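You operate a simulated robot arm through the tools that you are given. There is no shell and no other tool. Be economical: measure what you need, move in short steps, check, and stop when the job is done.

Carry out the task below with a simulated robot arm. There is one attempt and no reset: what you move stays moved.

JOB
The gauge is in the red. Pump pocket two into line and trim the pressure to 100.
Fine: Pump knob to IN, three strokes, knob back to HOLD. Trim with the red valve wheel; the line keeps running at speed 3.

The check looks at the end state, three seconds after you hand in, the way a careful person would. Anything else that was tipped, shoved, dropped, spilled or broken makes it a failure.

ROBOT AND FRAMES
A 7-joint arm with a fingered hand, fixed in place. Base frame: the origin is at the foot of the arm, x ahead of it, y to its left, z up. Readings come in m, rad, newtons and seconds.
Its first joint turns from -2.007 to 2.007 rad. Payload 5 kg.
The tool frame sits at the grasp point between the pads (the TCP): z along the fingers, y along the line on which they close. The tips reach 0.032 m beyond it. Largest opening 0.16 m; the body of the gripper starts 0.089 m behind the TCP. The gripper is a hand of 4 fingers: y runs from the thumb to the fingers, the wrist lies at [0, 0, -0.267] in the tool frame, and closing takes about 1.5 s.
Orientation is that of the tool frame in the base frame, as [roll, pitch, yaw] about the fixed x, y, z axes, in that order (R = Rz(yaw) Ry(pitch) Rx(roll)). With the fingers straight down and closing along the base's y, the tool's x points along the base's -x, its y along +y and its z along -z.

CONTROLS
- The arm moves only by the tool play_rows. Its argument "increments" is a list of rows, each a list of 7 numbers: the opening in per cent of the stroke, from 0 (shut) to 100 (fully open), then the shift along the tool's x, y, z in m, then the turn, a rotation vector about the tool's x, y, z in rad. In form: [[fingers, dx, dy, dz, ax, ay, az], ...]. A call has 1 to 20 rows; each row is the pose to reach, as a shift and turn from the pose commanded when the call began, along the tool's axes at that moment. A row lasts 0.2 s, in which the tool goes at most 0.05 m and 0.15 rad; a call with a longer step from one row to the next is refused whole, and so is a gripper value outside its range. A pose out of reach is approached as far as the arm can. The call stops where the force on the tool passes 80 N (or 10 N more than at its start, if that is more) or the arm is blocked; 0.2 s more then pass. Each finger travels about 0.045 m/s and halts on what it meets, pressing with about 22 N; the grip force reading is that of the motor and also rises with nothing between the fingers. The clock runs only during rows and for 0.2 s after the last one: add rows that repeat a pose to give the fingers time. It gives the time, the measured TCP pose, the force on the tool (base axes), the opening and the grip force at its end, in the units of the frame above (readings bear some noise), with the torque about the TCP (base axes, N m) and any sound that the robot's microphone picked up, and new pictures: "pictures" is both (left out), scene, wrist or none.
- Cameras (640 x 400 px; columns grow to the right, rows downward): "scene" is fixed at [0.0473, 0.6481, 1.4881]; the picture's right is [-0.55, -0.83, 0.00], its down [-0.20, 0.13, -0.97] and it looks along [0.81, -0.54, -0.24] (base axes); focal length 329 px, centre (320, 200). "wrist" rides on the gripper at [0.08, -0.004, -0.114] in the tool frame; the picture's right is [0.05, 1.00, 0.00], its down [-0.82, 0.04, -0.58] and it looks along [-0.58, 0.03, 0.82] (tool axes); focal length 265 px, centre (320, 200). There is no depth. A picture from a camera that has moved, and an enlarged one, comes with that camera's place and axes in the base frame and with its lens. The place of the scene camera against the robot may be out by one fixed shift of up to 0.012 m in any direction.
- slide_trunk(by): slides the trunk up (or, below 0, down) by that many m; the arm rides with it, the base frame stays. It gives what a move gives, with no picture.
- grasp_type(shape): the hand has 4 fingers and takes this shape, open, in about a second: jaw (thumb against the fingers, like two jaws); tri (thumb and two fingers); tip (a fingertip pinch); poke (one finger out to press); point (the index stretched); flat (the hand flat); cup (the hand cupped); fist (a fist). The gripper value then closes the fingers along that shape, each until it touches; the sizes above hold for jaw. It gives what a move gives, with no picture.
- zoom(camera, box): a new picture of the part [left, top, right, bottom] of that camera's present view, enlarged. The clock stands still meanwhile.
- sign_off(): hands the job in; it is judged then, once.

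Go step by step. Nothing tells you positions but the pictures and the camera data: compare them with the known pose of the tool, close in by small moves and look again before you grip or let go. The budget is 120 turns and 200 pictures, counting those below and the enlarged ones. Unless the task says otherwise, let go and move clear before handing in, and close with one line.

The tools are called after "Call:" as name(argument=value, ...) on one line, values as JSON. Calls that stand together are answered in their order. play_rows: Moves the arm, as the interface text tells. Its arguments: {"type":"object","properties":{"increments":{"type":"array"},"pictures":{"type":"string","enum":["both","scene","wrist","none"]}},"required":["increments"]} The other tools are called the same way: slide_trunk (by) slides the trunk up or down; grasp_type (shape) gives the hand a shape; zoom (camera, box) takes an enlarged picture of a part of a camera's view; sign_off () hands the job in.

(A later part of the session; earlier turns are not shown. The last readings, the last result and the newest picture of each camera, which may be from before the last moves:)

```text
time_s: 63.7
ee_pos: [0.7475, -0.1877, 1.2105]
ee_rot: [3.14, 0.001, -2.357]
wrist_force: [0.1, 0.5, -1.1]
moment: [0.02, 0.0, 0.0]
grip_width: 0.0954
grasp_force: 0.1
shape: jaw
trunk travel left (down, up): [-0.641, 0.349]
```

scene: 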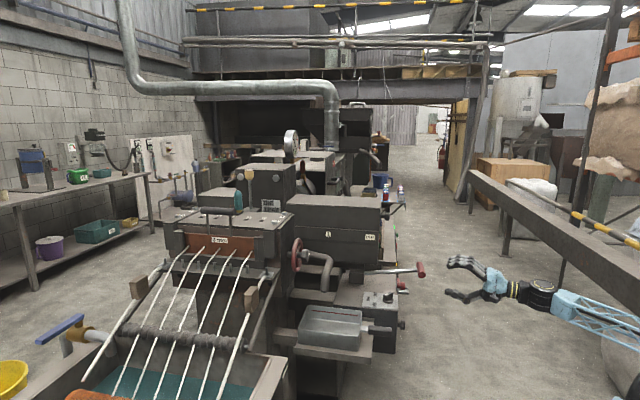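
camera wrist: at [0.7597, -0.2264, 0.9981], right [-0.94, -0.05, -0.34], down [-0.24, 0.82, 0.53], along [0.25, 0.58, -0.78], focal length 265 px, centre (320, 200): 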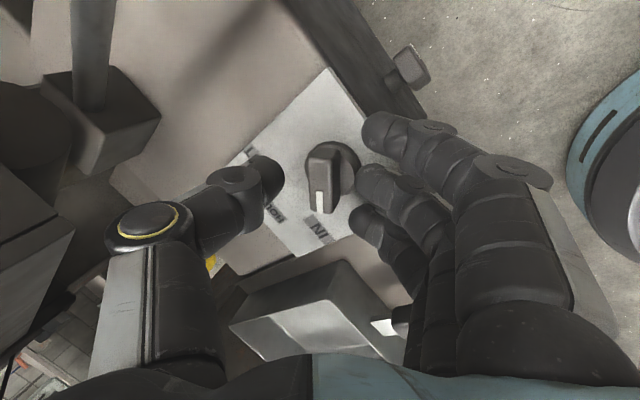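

Call:
play_rows(increments=[[60, -0.022, 0.032, -0.013, 0, 0, 0], [60, -0.045, 0.064, -0.026, 0, 0, 0], [60, -0.067, 0.096, -0.039, 0, 0, 0], [60, -0.089, 0.127, -0.052, 0, 0, 0], [60, -0.111, 0.159, -0.064, 0, 0, 0], [60, -0.134, 0.191, -0.077, 0, 0, 0], [60, -0.156, 0.223, -0.09, 0, 0, 0], [60, -0.156, 0.223, -0.09, 0, 0, 0]])

Call:
zoom(camera="scene", box=[250, 200, 350, 300])

Call:
zoom(camera="scene", box=[265, 110, 325, 160])

```text
time_s: 65.5
ee_pos: [0.7002, 0.0797, 1.3004]
ee_rot: [3.139, -0.001, -2.356]
wrist_force: [0.4, 0.2, 0.3]
moment: [0.02, -0.02, -0.01]
grip_width: 0.0957
grasp_force: 0.1
shape: jaw
trunk travel left (down, up): [-0.641, 0.349]
camera wrist: at [0.6459, 0.0185, 1.4135], right [-0.74, 0.67, 0.0], down [0.55, 0.61, 0.58], along [0.39, 0.43, -0.82], focal length 265 px, centre (320, 200)
```

scene: 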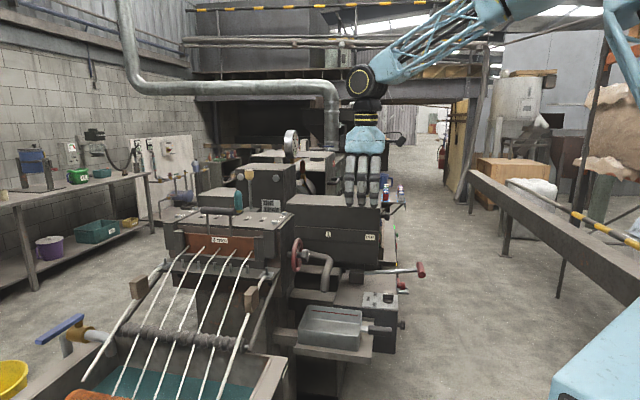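
wrist: 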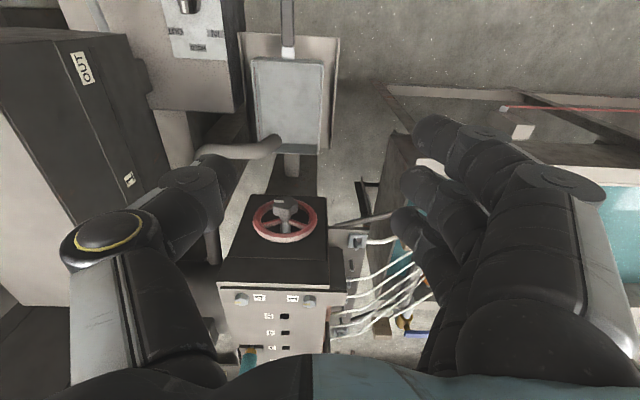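

```text
4.00 times, centred on (300, 250) of scene
camera zoom: at [0.0473, 0.6481, 1.4881], right [-0.55, -0.83, 0.0], down [-0.2, 0.13, -0.97], along [0.81, -0.54, -0.24], focal length 1315 px, centre (400, 0)
```

zoom: 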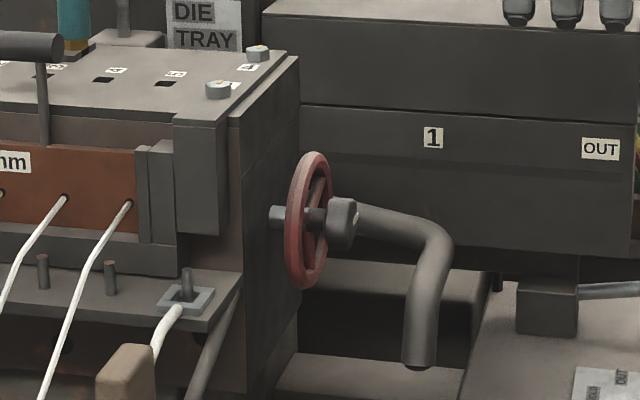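

```text
8.00 times, centred on (295, 135) of scene
camera zoom: at [0.0473, 0.6481, 1.4881], right [-0.55, -0.83, 0.0], down [-0.2, 0.13, -0.97], along [0.81, -0.54, -0.24], focal length 2629 px, centre (520, 720)
```

zoom: 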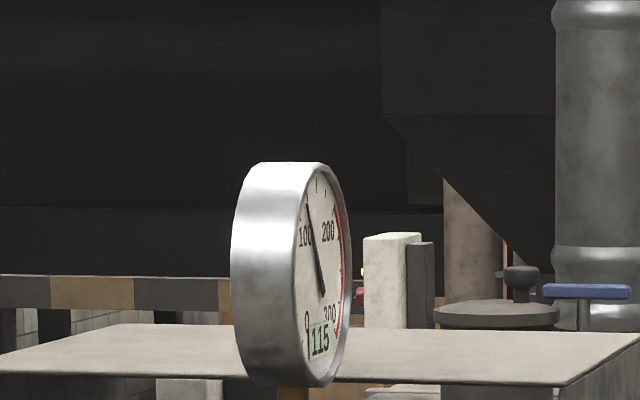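

The wheel is on the −u face of the die head with its axis along u, hub facing the operator side. I need to understand the pipe near it; zooming.

Call:
zoom(camera="wrist", box=[190, 100, 370, 280])

Call:
zoom(camera="scene", box=[275, 220, 375, 300])

```text
2.22 times, centred on (280, 190) of wrist
camera zoom: at [0.6459, 0.0185, 1.4135], right [-0.74, 0.67, 0.0], down [0.55, 0.61, 0.58], along [0.39, 0.43, -0.82], focal length 590 px, centre (409, 222)
```

zoom: 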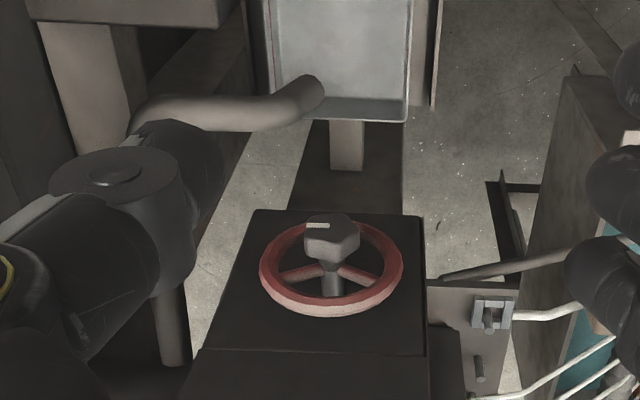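

```text
5.00 times, centred on (325, 260) of scene
camera zoom: at [0.0473, 0.6481, 1.4881], right [-0.55, -0.83, 0.0], down [-0.2, 0.13, -0.97], along [0.81, -0.54, -0.24], focal length 1643 px, centre (295, -100)
```

zoom: 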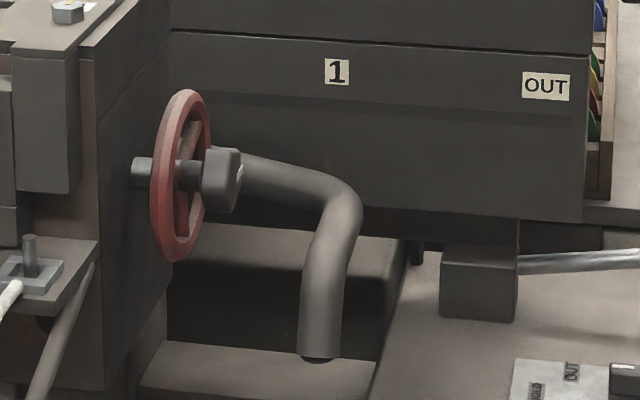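

The wheel centre is at about (0.873,0.186,1.081), diameter ≈0.105, axis along u with the drain pipe below-right in front. I'll take the whole rim with the hand pointing along u; reorienting first in free space.

Call:
play_rows(increments=[[80, 0.003, -0.003, 0.006, -0.0806, -0.0806, 0.0806], [80, 0.006, -0.006, 0.012, -0.1612, -0.1612, 0.1612], [80, 0.009, -0.009, 0.018, -0.2418, -0.2418, 0.2418], [80, 0.012, -0.012, 0.024, -0.3224, -0.3224, 0.3224], [80, 0.015, -0.015, 0.03, -0.403, -0.403, 0.403], [80, 0.018, -0.018, 0.036, -0.4836, -0.4836, 0.4836], [80, 0.021, -0.021, 0.042, -0.5642, -0.5642, 0.5642], [80, 0.024, -0.024, 0.048, -0.6448, -0.6448, 0.6448], [80, 0.027, -0.027, 0.054, -0.7254, -0.7254, 0.7254], [80, 0.03, -0.03, 0.06, -0.806, -0.806, 0.806], [80, 0.032, -0.032, 0.066, -0.8866, -0.8866, 0.8866], [80, 0.035, -0.035, 0.072, -0.9672, -0.9672, 0.9672], [80, 0.035, -0.035, 0.08, -1.0478, -1.0478, 1.0478], [80, 0.035, -0.035, 0.08, -1.1284, -1.1284, 1.1284], [80, 0.035, -0.035, 0.08, -1.209, -1.209, 1.209], [80, 0.035, -0.035, 0.08, -1.209, -1.209, 1.209]], pictures="scene")

```text
time_s: 68.9
ee_pos: [0.7003, 0.0297, 1.2206]
ee_rot: [1.57, -0.002, 2.357]
wrist_force: [-0.2, 1.0, 0.5]
moment: [0.0, -0.01, 0.01]
grip_width: 0.1276
grasp_force: 0.0
shape: jaw
trunk travel left (down, up): [-0.641, 0.349]
```

scene: 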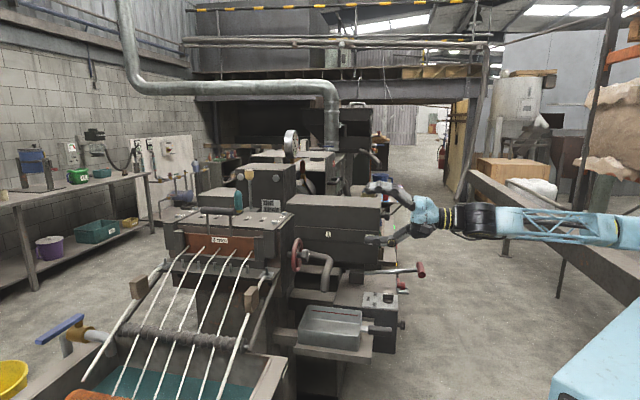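

Call:
play_rows(increments=[[80, 0, 0, 0, 0, 0, 0.13], [80, 0, 0, 0, 0, 0, 0.26], [80, 0, 0, 0, 0, 0, 0.39], [80, 0, 0, 0, 0, 0, 0.52], [80, 0, 0, 0, 0, 0, 0.65], [80, 0, 0, 0, 0, 0, 0.785], [80, 0, 0, 0, 0, 0, 0.785]], pictures="wrist")

```text
time_s: 70.5
ee_pos: [0.7006, 0.0304, 1.2197]
ee_rot: [1.573, -0.787, 2.359]
wrist_force: [0.4, 0.1, 0.4]
moment: [-0.01, 0.0, 0.01]
grip_width: 0.1274
grasp_force: 0.0
shape: jaw
trunk travel left (down, up): [-0.641, 0.349]
camera wrist: at [0.5772, -0.0093, 1.2742], right [0.47, -0.47, 0.74], down [0.02, -0.84, -0.55], along [0.88, 0.28, -0.39], focal length 265 px, centre (320, 200)
```

wrist: 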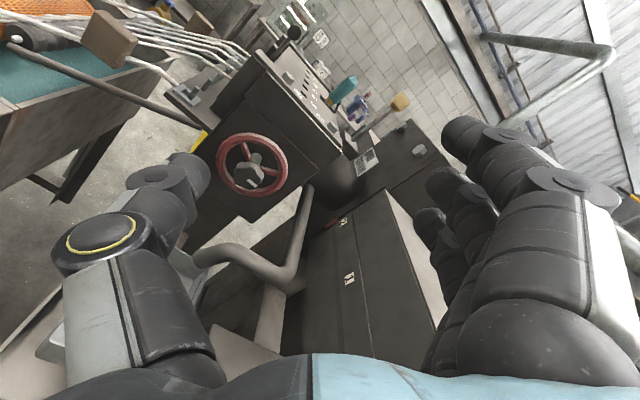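

Call:
zoom(camera="wrist", box=[180, 110, 400, 300])

Call:
zoom(camera="scene", box=[265, 110, 325, 160])

```text
2.11 times, centred on (290, 205) of wrist
camera zoom: at [0.5772, -0.0093, 1.2742], right [0.47, -0.47, 0.74], down [0.02, -0.84, -0.55], along [0.88, 0.28, -0.39], focal length 559 px, centre (383, 190)
```

zoom: 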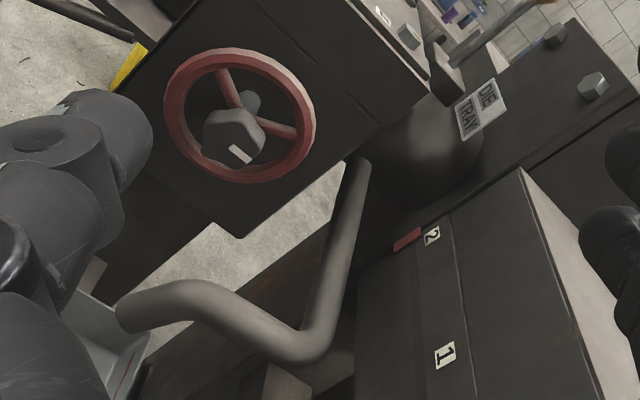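

```text
8.00 times, centred on (295, 135) of scene
camera zoom: at [0.0473, 0.6481, 1.4881], right [-0.55, -0.83, 0.0], down [-0.2, 0.13, -0.97], along [0.81, -0.54, -0.24], focal length 2629 px, centre (520, 720)
```

zoom: 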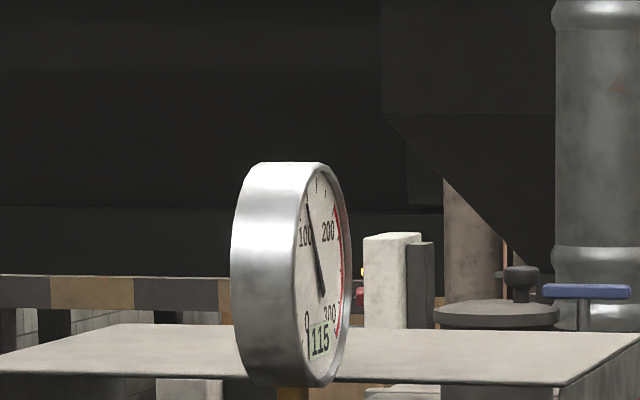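

The slide marker is at 2. Now approach the wheel with the hand tilted 20° down from above to clear the drain pipe, stopping 12 cm short to check.

Call:
play_rows(increments=[[95, -0.0194, -0.0152, 0.026, 0.062, -0.062, 0], [95, -0.0388, -0.0304, 0.052, 0.124, -0.124, 0], [95, -0.0581, -0.0455, 0.078, 0.186, -0.186, 0], [95, -0.0775, -0.0607, 0.1042, 0.247, -0.247, 0], [95, -0.0775, -0.0607, 0.1042, 0.247, -0.247, 0]], pictures="wrist")

Call:
zoom(camera="scene", box=[270, 190, 400, 310])

```text
time_s: 71.7
ee_pos: [0.7812, 0.0955, 1.1221]
ee_rot: [2.048, -0.727, 2.027]
wrist_force: [-0.5, -0.4, -0.2]
moment: [0.0, 0.0, 0.04]
grip_width: 0.1522
grasp_force: 0.0
shape: jaw
trunk travel left (down, up): [-0.641, 0.349]
camera wrist: at [0.6775, 0.0744, 1.2115], right [0.65, -0.29, 0.7], down [-0.09, -0.94, -0.32], along [0.75, 0.15, -0.64], focal length 265 px, centre (320, 200)
```

wrist: 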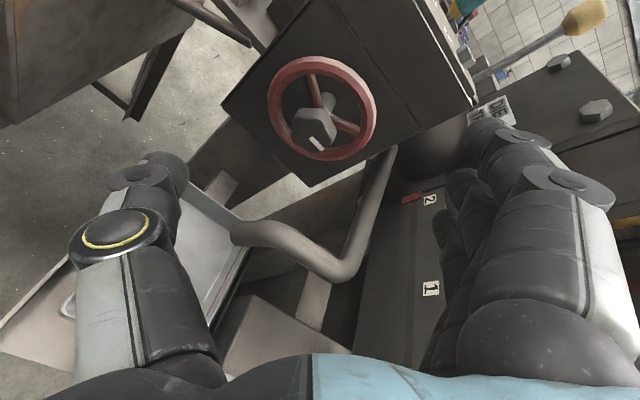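

```text
3.33 times, centred on (335, 250) of scene
camera zoom: at [0.0473, 0.6481, 1.4881], right [-0.55, -0.83, 0.0], down [-0.2, 0.13, -0.97], along [0.81, -0.54, -0.24], focal length 1096 px, centre (270, 33)
```

zoom: 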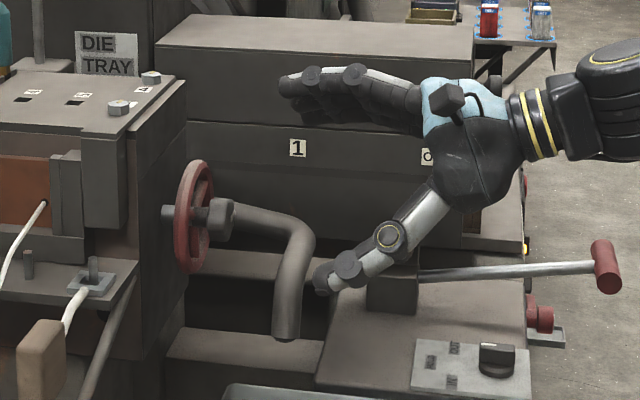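

The triangulated pipe is lower and clear of the hand's path. Moving forward around the wheel.

Call:
play_rows(increments=[[95, 0, 0, 0.03, 0, 0, 0], [95, 0, 0, 0.06, 0, 0, 0], [95, 0.001, -0.001, 0.09, 0, 0, 0], [95, 0.001, -0.001, 0.11, 0, 0, 0], [95, 0.001, -0.001, 0.12, 0, 0, 0], [95, 0.001, -0.001, 0.12, 0, 0, 0]], pictures="wrist")

Call:
zoom(camera="scene", box=[270, 190, 380, 300])

```text
time_s: 73.0
ee_pos: [0.852, 0.171, 1.0824]
ee_rot: [2.048, -0.728, 2.029]
wrist_force: [-68.3, -42.6, 2.3]
moment: [3.5, -5.67, -2.45]
grip_width: 0.1502
grasp_force: 0.2
shape: jaw
trunk travel left (down, up): [-0.641, 0.349]
stopped in row 6: the force on the tool passed its limit at 83 N (the readings are from after the stop); the commanded pose is now the measured one
camera wrist: at [0.7469, 0.1488, 1.1719], right [0.66, -0.29, 0.7], down [-0.08, -0.94, -0.32], along [0.75, 0.15, -0.64], focal length 265 px, centre (320, 200)
```

wrist: 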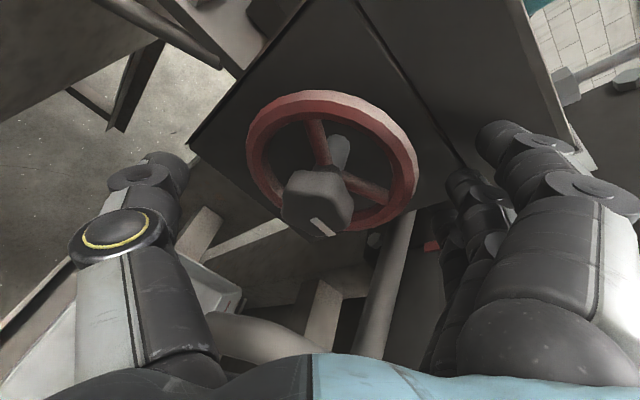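

```text
3.64 times, centred on (325, 245) of scene
camera zoom: at [0.0473, 0.6481, 1.4881], right [-0.55, -0.83, 0.0], down [-0.2, 0.13, -0.97], along [0.81, -0.54, -0.24], focal length 1195 px, centre (302, 36)
```

zoom: 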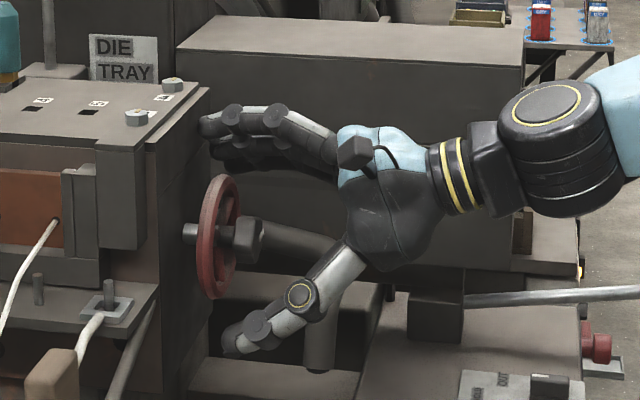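

Fingertips touched the head face because of the tilt (fingers lean forward). Backing off and removing the tilt, since the pipe is lower than feared.

Call:
play_rows(increments=[[95, 0, 0, -0.03, 0, 0, 0], [95, 0, 0, -0.06, -0.08, 0.08, 0], [95, 0, 0, -0.06, -0.165, 0.165, 0], [95, 0, 0, -0.06, -0.247, 0.247, 0], [95, 0, 0, -0.06, -0.247, 0.247, 0]], pictures="wrist")

Call:
zoom(camera="scene", box=[170, 170, 350, 300])

```text
time_s: 74.2
ee_pos: [0.8187, 0.1346, 1.1024]
ee_rot: [1.572, -0.786, 2.357]
wrist_force: [-0.6, -0.1, -0.5]
moment: [0.03, 0.01, -0.01]
grip_width: 0.1522
grasp_force: 0.0
shape: jaw
trunk travel left (down, up): [-0.641, 0.349]
camera wrist: at [0.6959, 0.095, 1.1554], right [0.48, -0.47, 0.74], down [0.02, -0.84, -0.55], along [0.88, 0.28, -0.39], focal length 265 px, centre (320, 200)
```

wrist: 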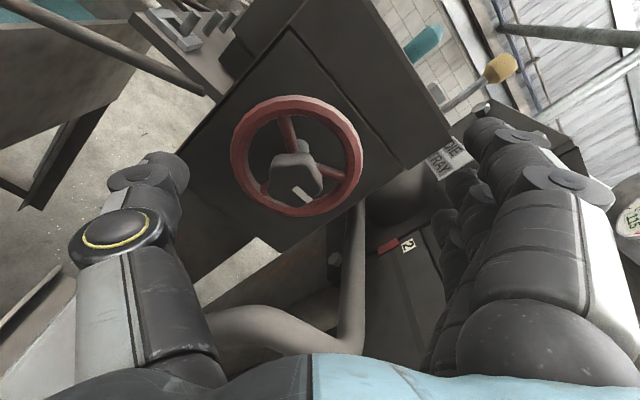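

```text
3.08 times, centred on (260, 235) of scene
camera zoom: at [0.0473, 0.6481, 1.4881], right [-0.55, -0.83, 0.0], down [-0.2, 0.13, -0.97], along [0.81, -0.54, -0.24], focal length 1011 px, centre (505, 92)
```

zoom: 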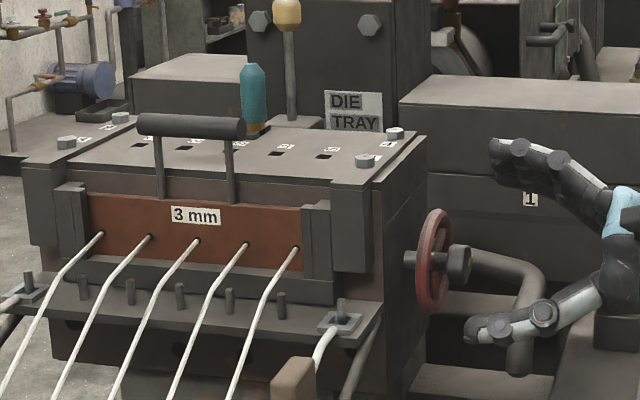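

Call:
play_rows(increments=[[95, -0.007, -0.008, 0.0, 0, 0, 0], [95, -0.0137, -0.0165, 0.01, 0, 0, 0], [95, -0.0137, -0.0165, 0.035, 0, 0, 0], [95, -0.0137, -0.0165, 0.05, 0, 0, 0], [95, -0.0137, -0.0165, 0.06, 0, 0, 0], [95, -0.0137, -0.0165, 0.06, 0, 0, 0]], pictures="wrist")

Call:
zoom(camera="scene", box=[270, 190, 380, 300])

```text
time_s: 75.5
ee_pos: [0.8653, 0.1635, 1.0849]
ee_rot: [1.58, -0.769, 2.336]
wrist_force: [-0.3, 0.5, 0.3]
moment: [0.03, -0.02, 0.02]
grip_width: 0.1519
grasp_force: 0.1
shape: jaw
trunk travel left (down, up): [-0.641, 0.349]
camera wrist: at [0.7415, 0.1271, 1.1386], right [0.46, -0.47, 0.75], down [0.01, -0.85, -0.53], along [0.89, 0.26, -0.38], focal length 265 px, centre (320, 200)
```

wrist: 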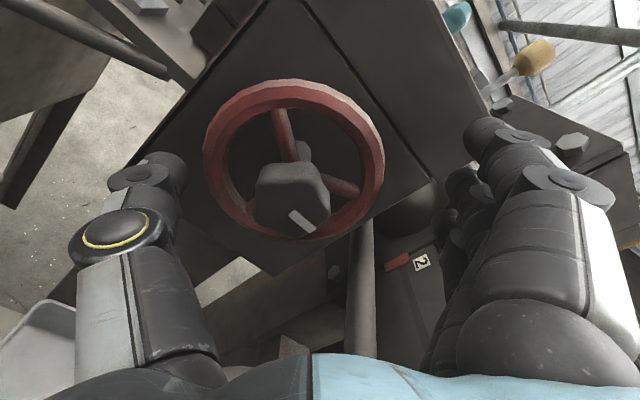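

```text
3.64 times, centred on (325, 245) of scene
camera zoom: at [0.0473, 0.6481, 1.4881], right [-0.55, -0.83, 0.0], down [-0.2, 0.13, -0.97], along [0.81, -0.54, -0.24], focal length 1195 px, centre (302, 36)
```

zoom: 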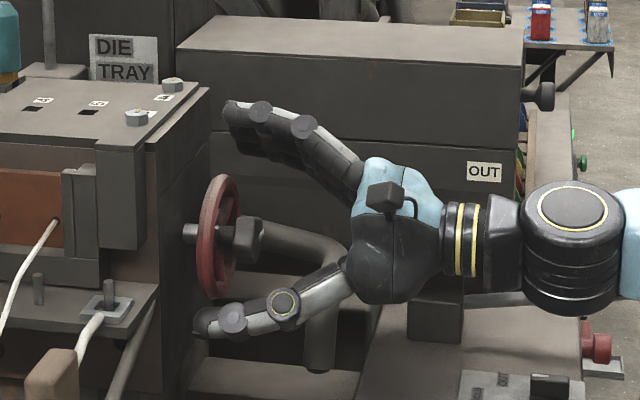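

The arm drifts near a joint limit again; I'll retreat, raise the hand 12 cm, lower the trunk 12 cm, and come back in.

Call:
play_rows(increments=[[95, 0, 0, -0.04, 0, 0, 0], [95, 0, 0, -0.08, 0, 0, 0], [95, 0.028, 0.028, -0.08, 0, 0, 0], [95, 0.057, 0.057, -0.08, 0, 0, 0], [95, 0.085, 0.085, -0.08, 0, 0, 0], [95, 0.085, 0.085, -0.08, 0, 0, 0]], pictures="none")

Call:
slide_trunk(by=-0.12)

```text
time_s: 77.0
ee_pos: [0.8035, 0.1244, 1.1995]
ee_rot: [1.578, -0.788, 2.354]
wrist_force: [0.3, 0.3, -0.9]
moment: [0.03, -0.01, 0.0]
grip_width: 0.1518
grasp_force: 0.0
shape: jaw
trunk travel left (down, up): [-0.641, 0.349]
```

```text
time_s: 78.5
ee_pos: [0.8031, 0.1242, 1.079]
ee_rot: [1.574, -0.787, 2.356]
wrist_force: [-0.2, -0.2, -0.5]
moment: [-0.02, 0.03, 0.0]
grip_width: 0.1519
grasp_force: 0.0
shape: jaw
trunk travel left (down, up): [-0.521, 0.469]
```

Call:
play_rows(increments=[[95, 0, 0.003, 0.03, 0, 0, 0], [95, 0, 0.003, 0.06, 0, 0, 0], [95, 0, 0.003, 0.075, 0, 0, 0], [95, 0, 0.003, 0.082, 0, 0, 0], [95, 0, 0.003, 0.082, 0, 0, 0]], pictures="wrist")

Call:
zoom(camera="scene", box=[270, 190, 380, 300])

```text
time_s: 79.7
ee_pos: [0.8634, 0.1809, 1.0805]
ee_rot: [1.574, -0.788, 2.355]
wrist_force: [0.8, -0.3, -1.1]
moment: [0.02, 0.01, -0.01]
grip_width: 0.1518
grasp_force: 0.0
shape: jaw
trunk travel left (down, up): [-0.521, 0.469]
camera wrist: at [0.7409, 0.1408, 1.1349], right [0.48, -0.47, 0.74], down [0.02, -0.84, -0.55], along [0.88, 0.28, -0.39], focal length 265 px, centre (320, 200)
```

wrist: 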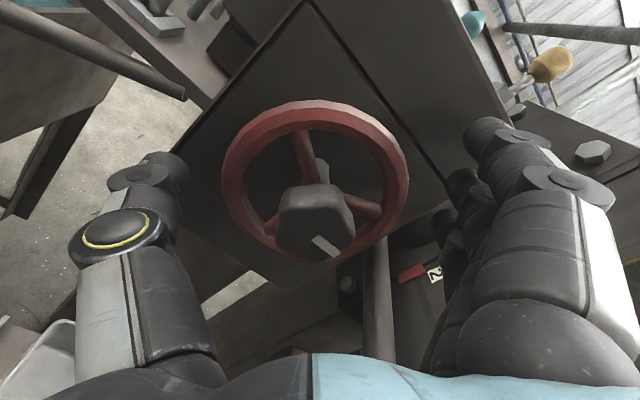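

```text
3.64 times, centred on (325, 245) of scene
camera zoom: at [0.0473, 0.6481, 1.4881], right [-0.55, -0.83, 0.0], down [-0.2, 0.13, -0.97], along [0.81, -0.54, -0.24], focal length 1195 px, centre (302, 36)
```

zoom: 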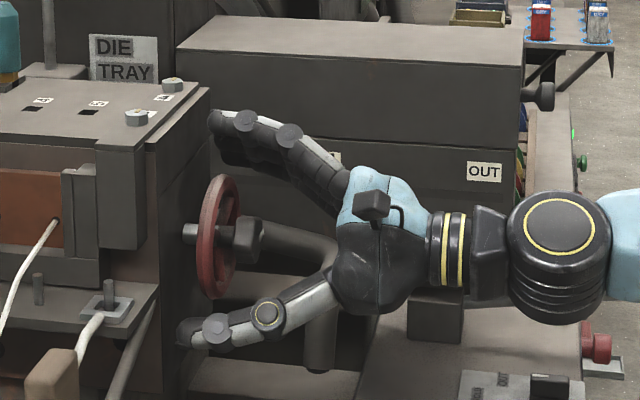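

Centred on the wheel without contact. Closing on the rim.

Call:
play_rows(increments=[[85, 0, 0, 0, 0, 0, 0], [75, 0, 0, 0, 0, 0, 0], [65, 0, 0, 0, 0, 0, 0], [55, 0, 0, 0, 0, 0, 0], [45, 0, 0, 0, 0, 0, 0], [45, 0, 0, 0, 0, 0, 0]], pictures="wrist")

Call:
zoom(camera="scene", box=[270, 190, 380, 300])

```text
time_s: 81.0
ee_pos: [0.8629, 0.181, 1.0792]
ee_rot: [1.576, -0.787, 2.356]
wrist_force: [0.0, 2.4, -1.7]
moment: [-0.07, 0.09, 0.15]
grip_width: 0.0902
grasp_force: 21.9
shape: jaw
trunk travel left (down, up): [-0.521, 0.469]
camera wrist: at [0.7407, 0.1411, 1.1347], right [0.48, -0.47, 0.74], down [0.02, -0.84, -0.55], along [0.88, 0.28, -0.39], focal length 265 px, centre (320, 200)
```

wrist: 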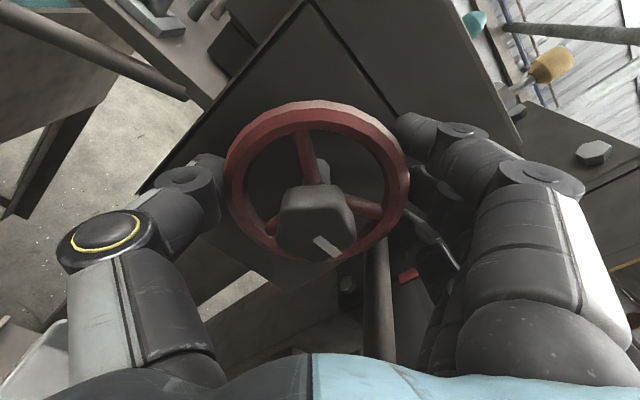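

```text
3.64 times, centred on (325, 245) of scene
camera zoom: at [0.0473, 0.6481, 1.4881], right [-0.55, -0.83, 0.0], down [-0.2, 0.13, -0.97], along [0.81, -0.54, -0.24], focal length 1195 px, centre (302, 36)
```

zoom: 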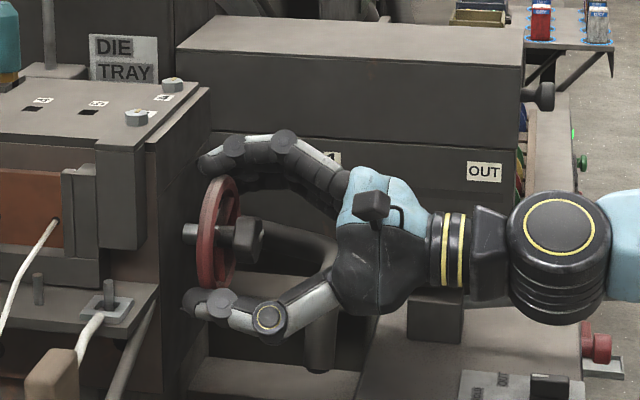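

Rim is held. Trying a small counter-clockwise turn (~15°) to learn the response.

Call:
play_rows(increments=[[40, 0, 0, 0, 0, 0, -0.09], [40, 0, 0, 0, 0, 0, -0.18], [40, 0, 0, 0, 0, 0, -0.26], [40, 0, 0, 0, 0, 0, -0.26], [40, 0, 0, 0, 0, 0, -0.26], [40, 0, 0, 0, 0, 0, -0.26], [40, 0, 0, 0, 0, 0, -0.26], [40, 0, 0, 0, 0, 0, -0.26]], pictures="wrist")

Call:
zoom(camera="scene", box=[265, 110, 325, 160])

```text
time_s: 82.8
ee_pos: [0.8627, 0.181, 1.0797]
ee_rot: [1.575, -0.527, 2.36]
wrist_force: [-5.9, 9.3, -6.6]
moment: [-0.13, 0.22, 0.25]
grip_width: 0.0884
grasp_force: 21.7
shape: jaw
trunk travel left (down, up): [-0.521, 0.469]
camera wrist: at [0.7319, 0.1498, 1.1176], right [0.33, -0.32, 0.89], down [0.11, -0.92, -0.37], along [0.94, 0.22, -0.27], focal length 265 px, centre (320, 200)
```

wrist: 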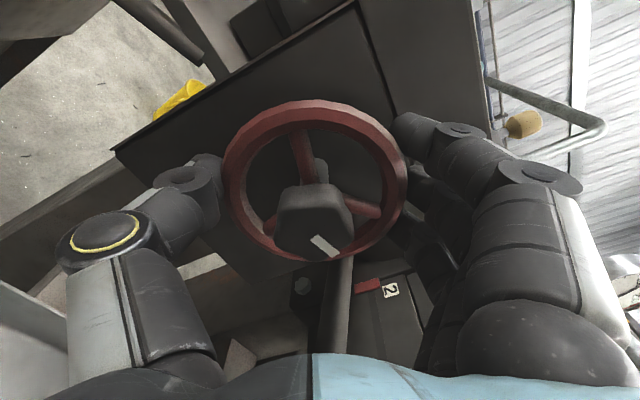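

```text
8.00 times, centred on (295, 135) of scene
camera zoom: at [0.0473, 0.6481, 1.4881], right [-0.55, -0.83, 0.0], down [-0.2, 0.13, -0.97], along [0.81, -0.54, -0.24], focal length 2629 px, centre (520, 720)
```

zoom: 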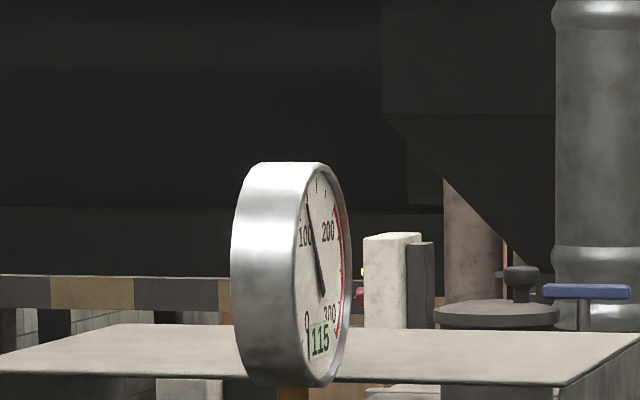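

The wheel turned with the hand but the gauge still reads 115; turning 30° more and waiting.

Call:
play_rows(increments=[[40, 0, 0, 0, 0, 0, -0.13], [40, 0, 0, 0, 0, 0, -0.26], [40, 0, 0, 0, 0, 0, -0.39], [40, 0, 0, 0, 0, 0, -0.52], [40, 0, 0, 0, 0, 0, -0.52], [40, 0, 0, 0, 0, 0, -0.52], [40, 0, 0, 0, 0, 0, -0.52], [40, 0, 0, 0, 0, 0, -0.52], [40, 0, 0, 0, 0, 0, -0.52], [40, 0, 0, 0, 0, 0, -0.52], [40, 0, 0, 0, 0, 0, -0.52], [40, 0, 0, 0, 0, 0, -0.52]], pictures="wrist")

Call:
zoom(camera="scene", box=[265, 110, 325, 160])

```text
time_s: 85.5
ee_pos: [0.8628, 0.182, 1.08]
ee_rot: [1.577, -0.006, 2.36]
wrist_force: [-18.3, 16.8, -16.7]
moment: [-0.3, 0.54, 0.4]
grip_width: 0.0863
grasp_force: 21.7
shape: jaw
trunk travel left (down, up): [-0.521, 0.469]
camera wrist: at [0.725, 0.157, 1.0773], right [-0.03, 0.04, 1.0], down [0.17, -0.98, 0.04], along [0.98, 0.17, 0.02], focal length 265 px, centre (320, 200)
```

wrist: 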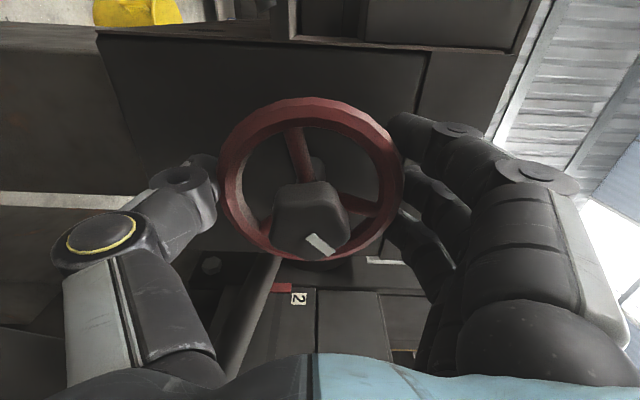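

```text
8.00 times, centred on (295, 135) of scene
camera zoom: at [0.0473, 0.6481, 1.4881], right [-0.55, -0.83, 0.0], down [-0.2, 0.13, -0.97], along [0.81, -0.54, -0.24], focal length 2629 px, centre (520, 720)
```

zoom: 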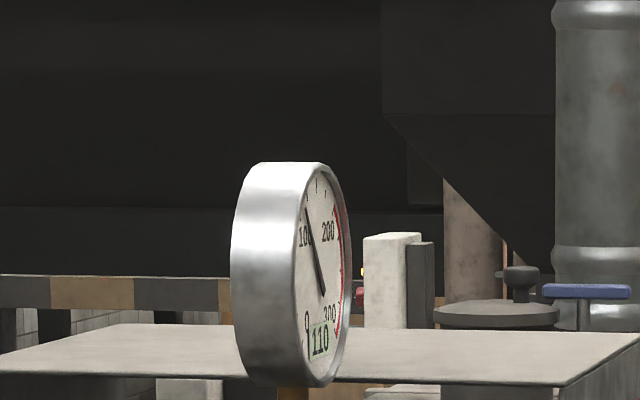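

CCW lowers the pressure (110 now). I'll regrip: open, turn the hand back 45°, and check the settled reading.

Call:
play_rows(increments=[[60, 0, 0, 0, 0, 0, 0], [75, 0, 0, 0, 0, 0, 0], [90, 0, 0, 0, 0, 0, 0], [95, 0, 0, 0, 0, 0, 0], [95, 0, 0, 0, 0, 0, 0], [95, 0, 0, 0, 0, 0, 0.13], [95, 0, 0, 0, 0, 0, 0.26], [95, 0, 0, 0, 0, 0, 0.39], [95, 0, 0, 0, 0, 0, 0.52], [95, 0, 0, 0, 0, 0, 0.65], [95, 0, 0, 0, 0, 0, 0.78], [95, 0, 0, 0, 0, 0, 0.78]], pictures="wrist")

Call:
zoom(camera="scene", box=[265, 110, 325, 160])

```text
time_s: 88.0
ee_pos: [0.8623, 0.1805, 1.0821]
ee_rot: [1.577, -0.788, 2.355]
wrist_force: [0.0, -1.2, -0.8]
moment: [-0.01, 0.02, -0.02]
grip_width: 0.152
grasp_force: 0.2
shape: jaw
trunk travel left (down, up): [-0.521, 0.469]
camera wrist: at [0.7405, 0.1408, 1.1353], right [0.48, -0.47, 0.74], down [0.02, -0.84, -0.55], along [0.88, 0.28, -0.39], focal length 265 px, centre (320, 200)
```

wrist: 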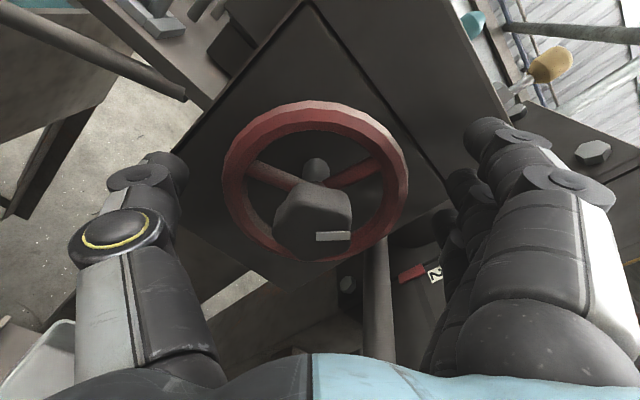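

```text
8.00 times, centred on (295, 135) of scene
camera zoom: at [0.0473, 0.6481, 1.4881], right [-0.55, -0.83, 0.0], down [-0.2, 0.13, -0.97], along [0.81, -0.54, -0.24], focal length 2629 px, centre (520, 720)
```

zoom: 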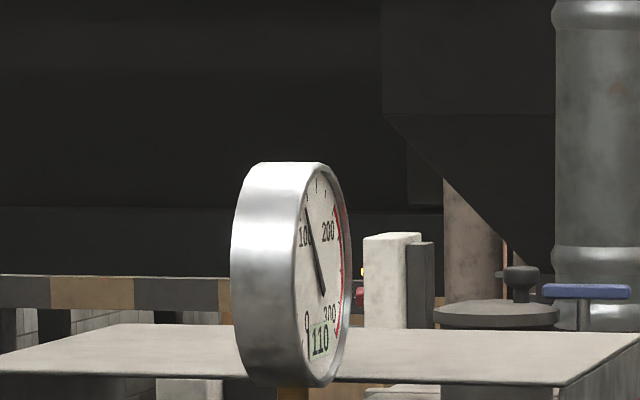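

About −5 per 45°. Another 45° CCW turn.

Call:
play_rows(increments=[[80, 0, -0.003, 0, 0, 0, 0], [65, 0, -0.003, 0, 0, 0, 0], [50, 0, -0.003, 0, 0, 0, 0], [40, 0, -0.003, 0, 0, 0, 0], [40, 0, -0.003, 0, 0, 0, 0], [40, 0, -0.003, 0, 0, 0, 0], [40, 0, -0.003, 0, 0, 0, -0.13], [40, 0, -0.003, 0, 0, 0, -0.26], [40, 0, -0.003, 0, 0, 0, -0.39], [40, 0, -0.003, 0, 0, 0, -0.52], [40, 0, -0.003, 0, 0, 0, -0.65], [40, 0, -0.003, 0, 0, 0, -0.785], [40, 0, -0.003, 0, 0, 0, -0.785], [40, 0, -0.003, 0, 0, 0, -0.785], [40, 0, -0.003, 0, 0, 0, -0.785], [40, 0, -0.003, 0, 0, 0, -0.785]], pictures="none")

Call:
zoom(camera="scene", box=[265, 110, 325, 160])

```text
time_s: 91.5
ee_pos: [0.8609, 0.1821, 1.0774]
ee_rot: [1.573, -0.002, 2.36]
wrist_force: [-10.9, 7.2, -15.3]
moment: [-0.3, 0.46, 0.21]
grip_width: 0.0896
grasp_force: 22.2
shape: jaw
trunk travel left (down, up): [-0.521, 0.469]
```

```text
8.00 times, centred on (295, 135) of scene
camera zoom: at [0.0473, 0.6481, 1.4881], right [-0.55, -0.83, 0.0], down [-0.2, 0.13, -0.97], along [0.81, -0.54, -0.24], focal length 2629 px, centre (520, 720)
```

zoom: 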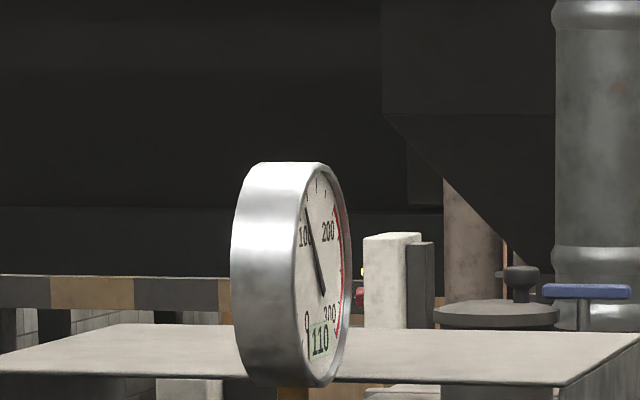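

Call:
play_rows(increments=[[60, 0, 0, 0, 0, 0, 0], [75, 0, 0, 0, 0, 0, 0], [90, 0, 0, 0, 0, 0, 0], [95, 0, 0, 0, 0, 0, 0], [95, 0, 0, 0, 0, 0, 0], [95, 0, 0, 0, 0, 0, 0.13], [95, 0, 0, 0, 0, 0, 0.26], [95, 0, 0, 0, 0, 0, 0.39], [95, 0, 0, 0, 0, 0, 0.52], [95, 0, 0, 0, 0, 0, 0.65], [95, 0, 0, 0, 0, 0, 0.78], [95, 0, 0, 0, 0, 0, 0.78]], pictures="wrist")

Call:
zoom(camera="scene", box=[282, 125, 312, 160])

```text
time_s: 94.0
ee_pos: [0.8628, 0.1814, 1.0781]
ee_rot: [1.575, -0.783, 2.356]
wrist_force: [-0.1, 0.5, 0.7]
moment: [0.03, 0.01, 0.03]
grip_width: 0.1519
grasp_force: 0.1
shape: jaw
trunk travel left (down, up): [-0.521, 0.469]
camera wrist: at [0.7388, 0.1425, 1.1325], right [0.48, -0.47, 0.74], down [0.02, -0.84, -0.54], along [0.88, 0.28, -0.39], focal length 265 px, centre (320, 200)
```

wrist: 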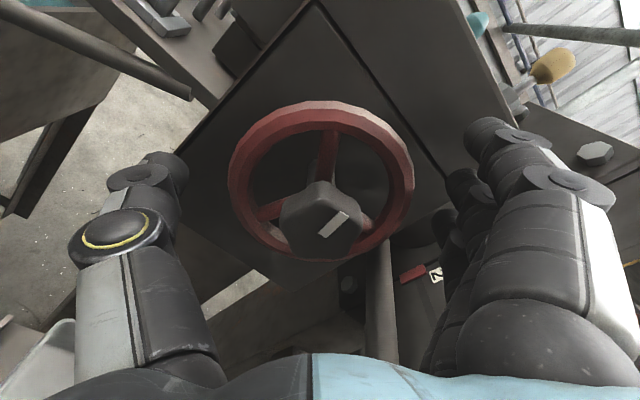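

```text
11.43 times, centred on (297, 142) of scene
camera zoom: at [0.0473, 0.6481, 1.4881], right [-0.55, -0.83, 0.0], down [-0.2, 0.13, -0.97], along [0.81, -0.54, -0.24], focal length 3756 px, centre (583, 857)
```

zoom: 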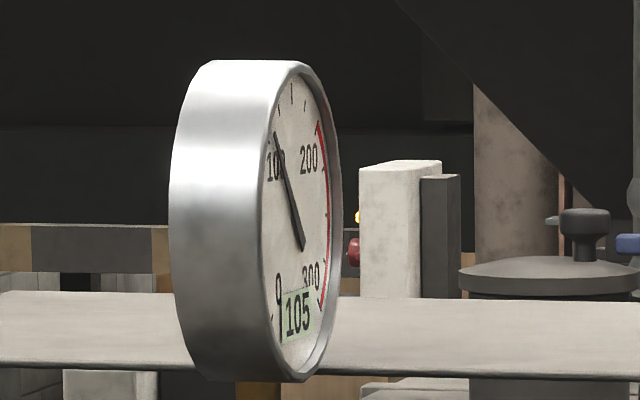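

105 now; another 45° CCW should give 100.

Call:
play_rows(increments=[[80, 0, 0, 0, 0, 0, 0], [65, 0, 0, 0, 0, 0, 0], [50, 0, 0, 0, 0, 0, 0], [40, 0, 0, 0, 0, 0, 0], [40, 0, 0, 0, 0, 0, 0], [40, 0, 0, 0, 0, 0, 0], [40, 0, 0, 0, 0, 0, -0.13], [40, 0, 0, 0, 0, 0, -0.26], [40, 0, 0, 0, 0, 0, -0.39], [40, 0, 0, 0, 0, 0, -0.52], [40, 0, 0, 0, 0, 0, -0.65], [40, 0, 0, 0, 0, 0, -0.785], [40, 0, 0, 0, 0, 0, -0.785]], pictures="none")

Call:
play_rows(increments=[[60, 0, 0, 0, 0, 0, 0], [75, 0, 0, 0, 0, 0, 0], [90, 0, 0, 0, 0, 0, 0], [95, 0, 0, 0, 0, 0, 0], [95, 0, 0, 0, 0, 0, 0], [95, 0, 0, 0, 0, 0, 0.13], [95, 0, 0, 0, 0, 0, 0.26], [95, 0, 0, 0, 0, 0, 0.39], [95, 0, 0, 0, 0, 0, 0.52], [95, 0, 0, 0, 0, 0, 0.65], [95, 0, 0, 0, 0, 0, 0.78], [95, 0, 0, 0, 0, 0, 0.78], [95, 0, 0, 0, 0, 0, 0.78], [95, 0, 0, 0, 0, 0, 0.78], [95, 0, 0, 0, 0, 0, 0.78], [95, 0, 0, 0, 0, 0, 0.78], [95, 0, 0, 0, 0, 0, 0.78], [95, 0, 0, 0, 0, 0, 0.78]], pictures="wrist")

Call:
zoom(camera="scene", box=[282, 125, 312, 160])

```text
time_s: 96.8
ee_pos: [0.8602, 0.1821, 1.0777]
ee_rot: [1.578, 0.004, 2.36]
wrist_force: [-8.1, 5.8, -14.8]
moment: [-0.28, 0.46, 0.17]
grip_width: 0.0895
grasp_force: 21.9
shape: jaw
trunk travel left (down, up): [-0.521, 0.469]
```

```text
time_s: 100.7
ee_pos: [0.862, 0.1811, 1.0783]
ee_rot: [1.574, -0.777, 2.358]
wrist_force: [-1.1, 0.4, 0.3]
moment: [-0.02, 0.08, 0.01]
grip_width: 0.1519
grasp_force: 0.1
shape: jaw
trunk travel left (down, up): [-0.521, 0.469]
camera wrist: at [0.7386, 0.1427, 1.1323], right [0.47, -0.47, 0.75], down [0.02, -0.84, -0.54], along [0.88, 0.27, -0.39], focal length 265 px, centre (320, 200)
```

wrist: 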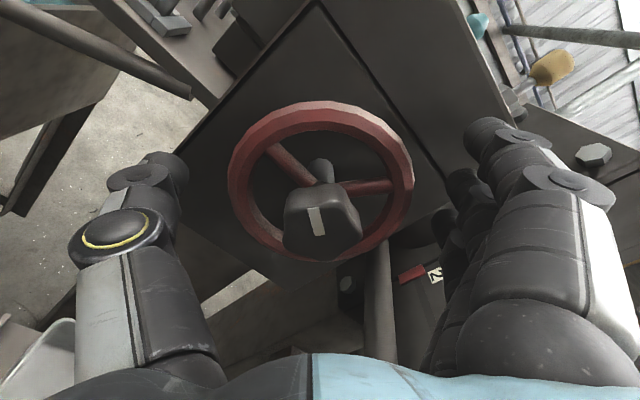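

```text
11.43 times, centred on (297, 142) of scene
camera zoom: at [0.0473, 0.6481, 1.4881], right [-0.55, -0.83, 0.0], down [-0.2, 0.13, -0.97], along [0.81, -0.54, -0.24], focal length 3756 px, centre (583, 857)
```

zoom: 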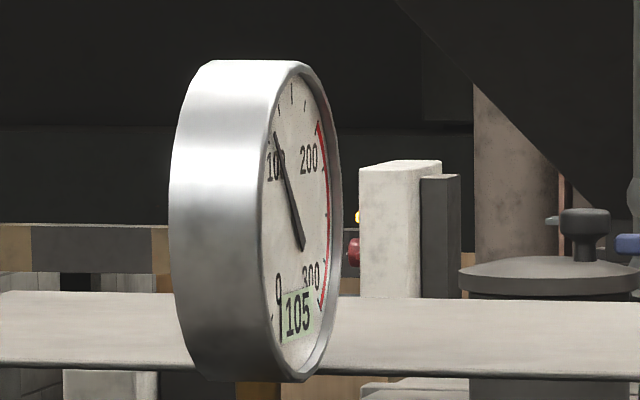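

Call:
play_rows(increments=[[80, 0, 0, 0, 0, 0, 0], [65, 0, 0, 0, 0, 0, 0], [50, 0, 0, 0, 0, 0, 0], [40, 0, 0, 0, 0, 0, 0], [40, 0, 0, 0, 0, 0, 0], [40, 0, 0, 0, 0, 0, 0], [40, 0, 0, 0, 0, 0, -0.13], [40, 0, 0, 0, 0, 0, -0.26], [40, 0, 0, 0, 0, 0, -0.39], [40, 0, 0, 0, 0, 0, -0.52], [40, 0, 0, 0, 0, 0, -0.65], [40, 0, 0, 0, 0, 0, -0.785], [40, 0, 0, 0, 0, 0, -0.785], [40, 0, 0, 0, 0, 0, -0.785], [40, 0, 0, 0, 0, 0, -0.785], [40, 0, 0, 0, 0, 0, -0.785], [40, 0, 0, 0, 0, 0, -0.785], [40, 0, 0, 0, 0, 0, -0.785], [40, 0, 0, 0, 0, 0, -0.785], [40, 0, 0, 0, 0, 0, -0.785]], pictures="none")

Call:
zoom(camera="scene", box=[282, 125, 312, 160])

```text
time_s: 104.8
ee_pos: [0.8609, 0.1822, 1.0781]
ee_rot: [1.575, 0.009, 2.362]
wrist_force: [-11.1, 5.7, -14.5]
moment: [-0.32, 0.5, 0.17]
grip_width: 0.0883
grasp_force: 22.0
shape: jaw
trunk travel left (down, up): [-0.521, 0.469]
```

```text
11.43 times, centred on (297, 142) of scene
camera zoom: at [0.0473, 0.6481, 1.4881], right [-0.55, -0.83, 0.0], down [-0.2, 0.13, -0.97], along [0.81, -0.54, -0.24], focal length 3756 px, centre (583, 857)
```

zoom: 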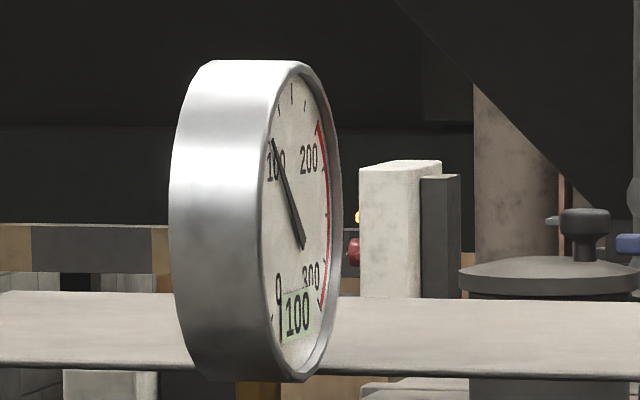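

Gauge reads 100. Releasing the rim and backing straight out while it settles.

Call:
play_rows(increments=[[60, 0, 0, 0, 0, 0, 0], [75, 0, 0, 0, 0, 0, 0], [90, 0, 0, 0, 0, 0, 0], [95, 0, 0, 0, 0, 0, 0], [95, 0, 0, 0, 0, 0, 0], [95, 0, 0, 0, 0, 0, 0.13], [95, 0, 0, 0, 0, 0, 0.26], [95, 0, 0, 0, 0, 0, 0.39], [95, 0, 0, 0, 0, 0, 0.52], [95, 0, 0, 0, 0, 0, 0.65], [95, 0, 0, 0, 0, 0, 0.78], [95, 0, 0, -0.04, 0, 0, 0.78], [95, 0, 0, -0.08, 0, 0, 0.78], [95, 0, 0, -0.12, 0, 0, 0.78], [95, 0, 0, -0.16, 0, 0, 0.78], [95, 0, 0, -0.16, 0, 0, 0.78], [95, 0, 0, -0.16, 0, 0, 0.78], [95, 0, 0, -0.16, 0, 0, 0.78], [95, 0, 0, -0.16, 0, 0, 0.78]])

Call:
zoom(camera="scene", box=[282, 125, 312, 160])

Call:
zoom(camera="scene", box=[270, 180, 450, 330])

```text
time_s: 108.8
ee_pos: [0.7475, 0.0669, 1.0791]
ee_rot: [1.574, -0.771, 2.355]
wrist_force: [-0.2, -0.2, -0.3]
moment: [0.0, 0.0, -0.02]
grip_width: 0.1522
grasp_force: 0.1
shape: jaw
trunk travel left (down, up): [-0.521, 0.469]
camera wrist: at [0.6259, 0.0287, 1.1319], right [0.47, -0.46, 0.75], down [0.03, -0.84, -0.54], along [0.88, 0.27, -0.38], focal length 265 px, centre (320, 200)
```

scene: 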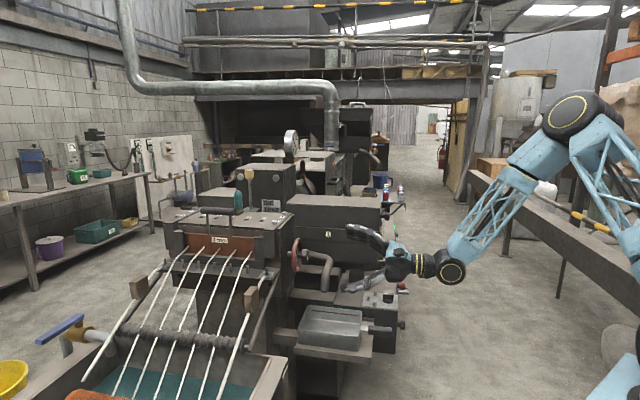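
wrist: 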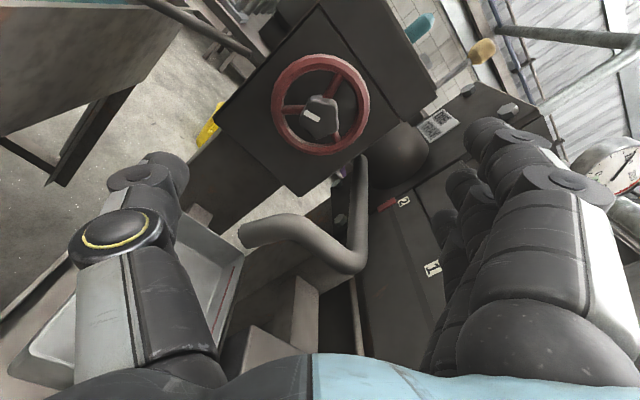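

```text
11.43 times, centred on (297, 142) of scene
camera zoom: at [0.0473, 0.6481, 1.4881], right [-0.55, -0.83, 0.0], down [-0.2, 0.13, -0.97], along [0.81, -0.54, -0.24], focal length 3756 px, centre (583, 857)
```

zoom: 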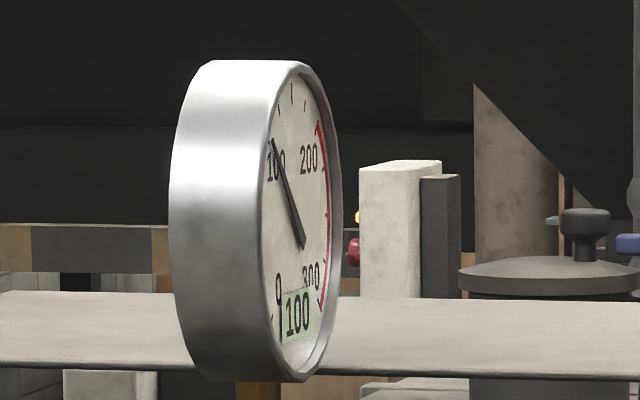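

```text
2.67 times, centred on (360, 255) of scene
camera zoom: at [0.0473, 0.6481, 1.4881], right [-0.55, -0.83, 0.0], down [-0.2, 0.13, -0.97], along [0.81, -0.54, -0.24], focal length 876 px, centre (213, 53)
```

zoom: 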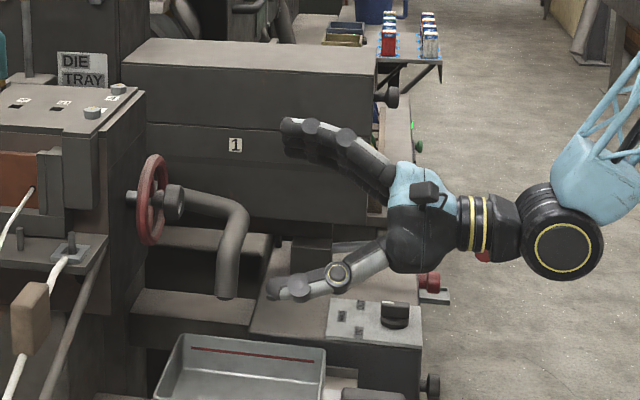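

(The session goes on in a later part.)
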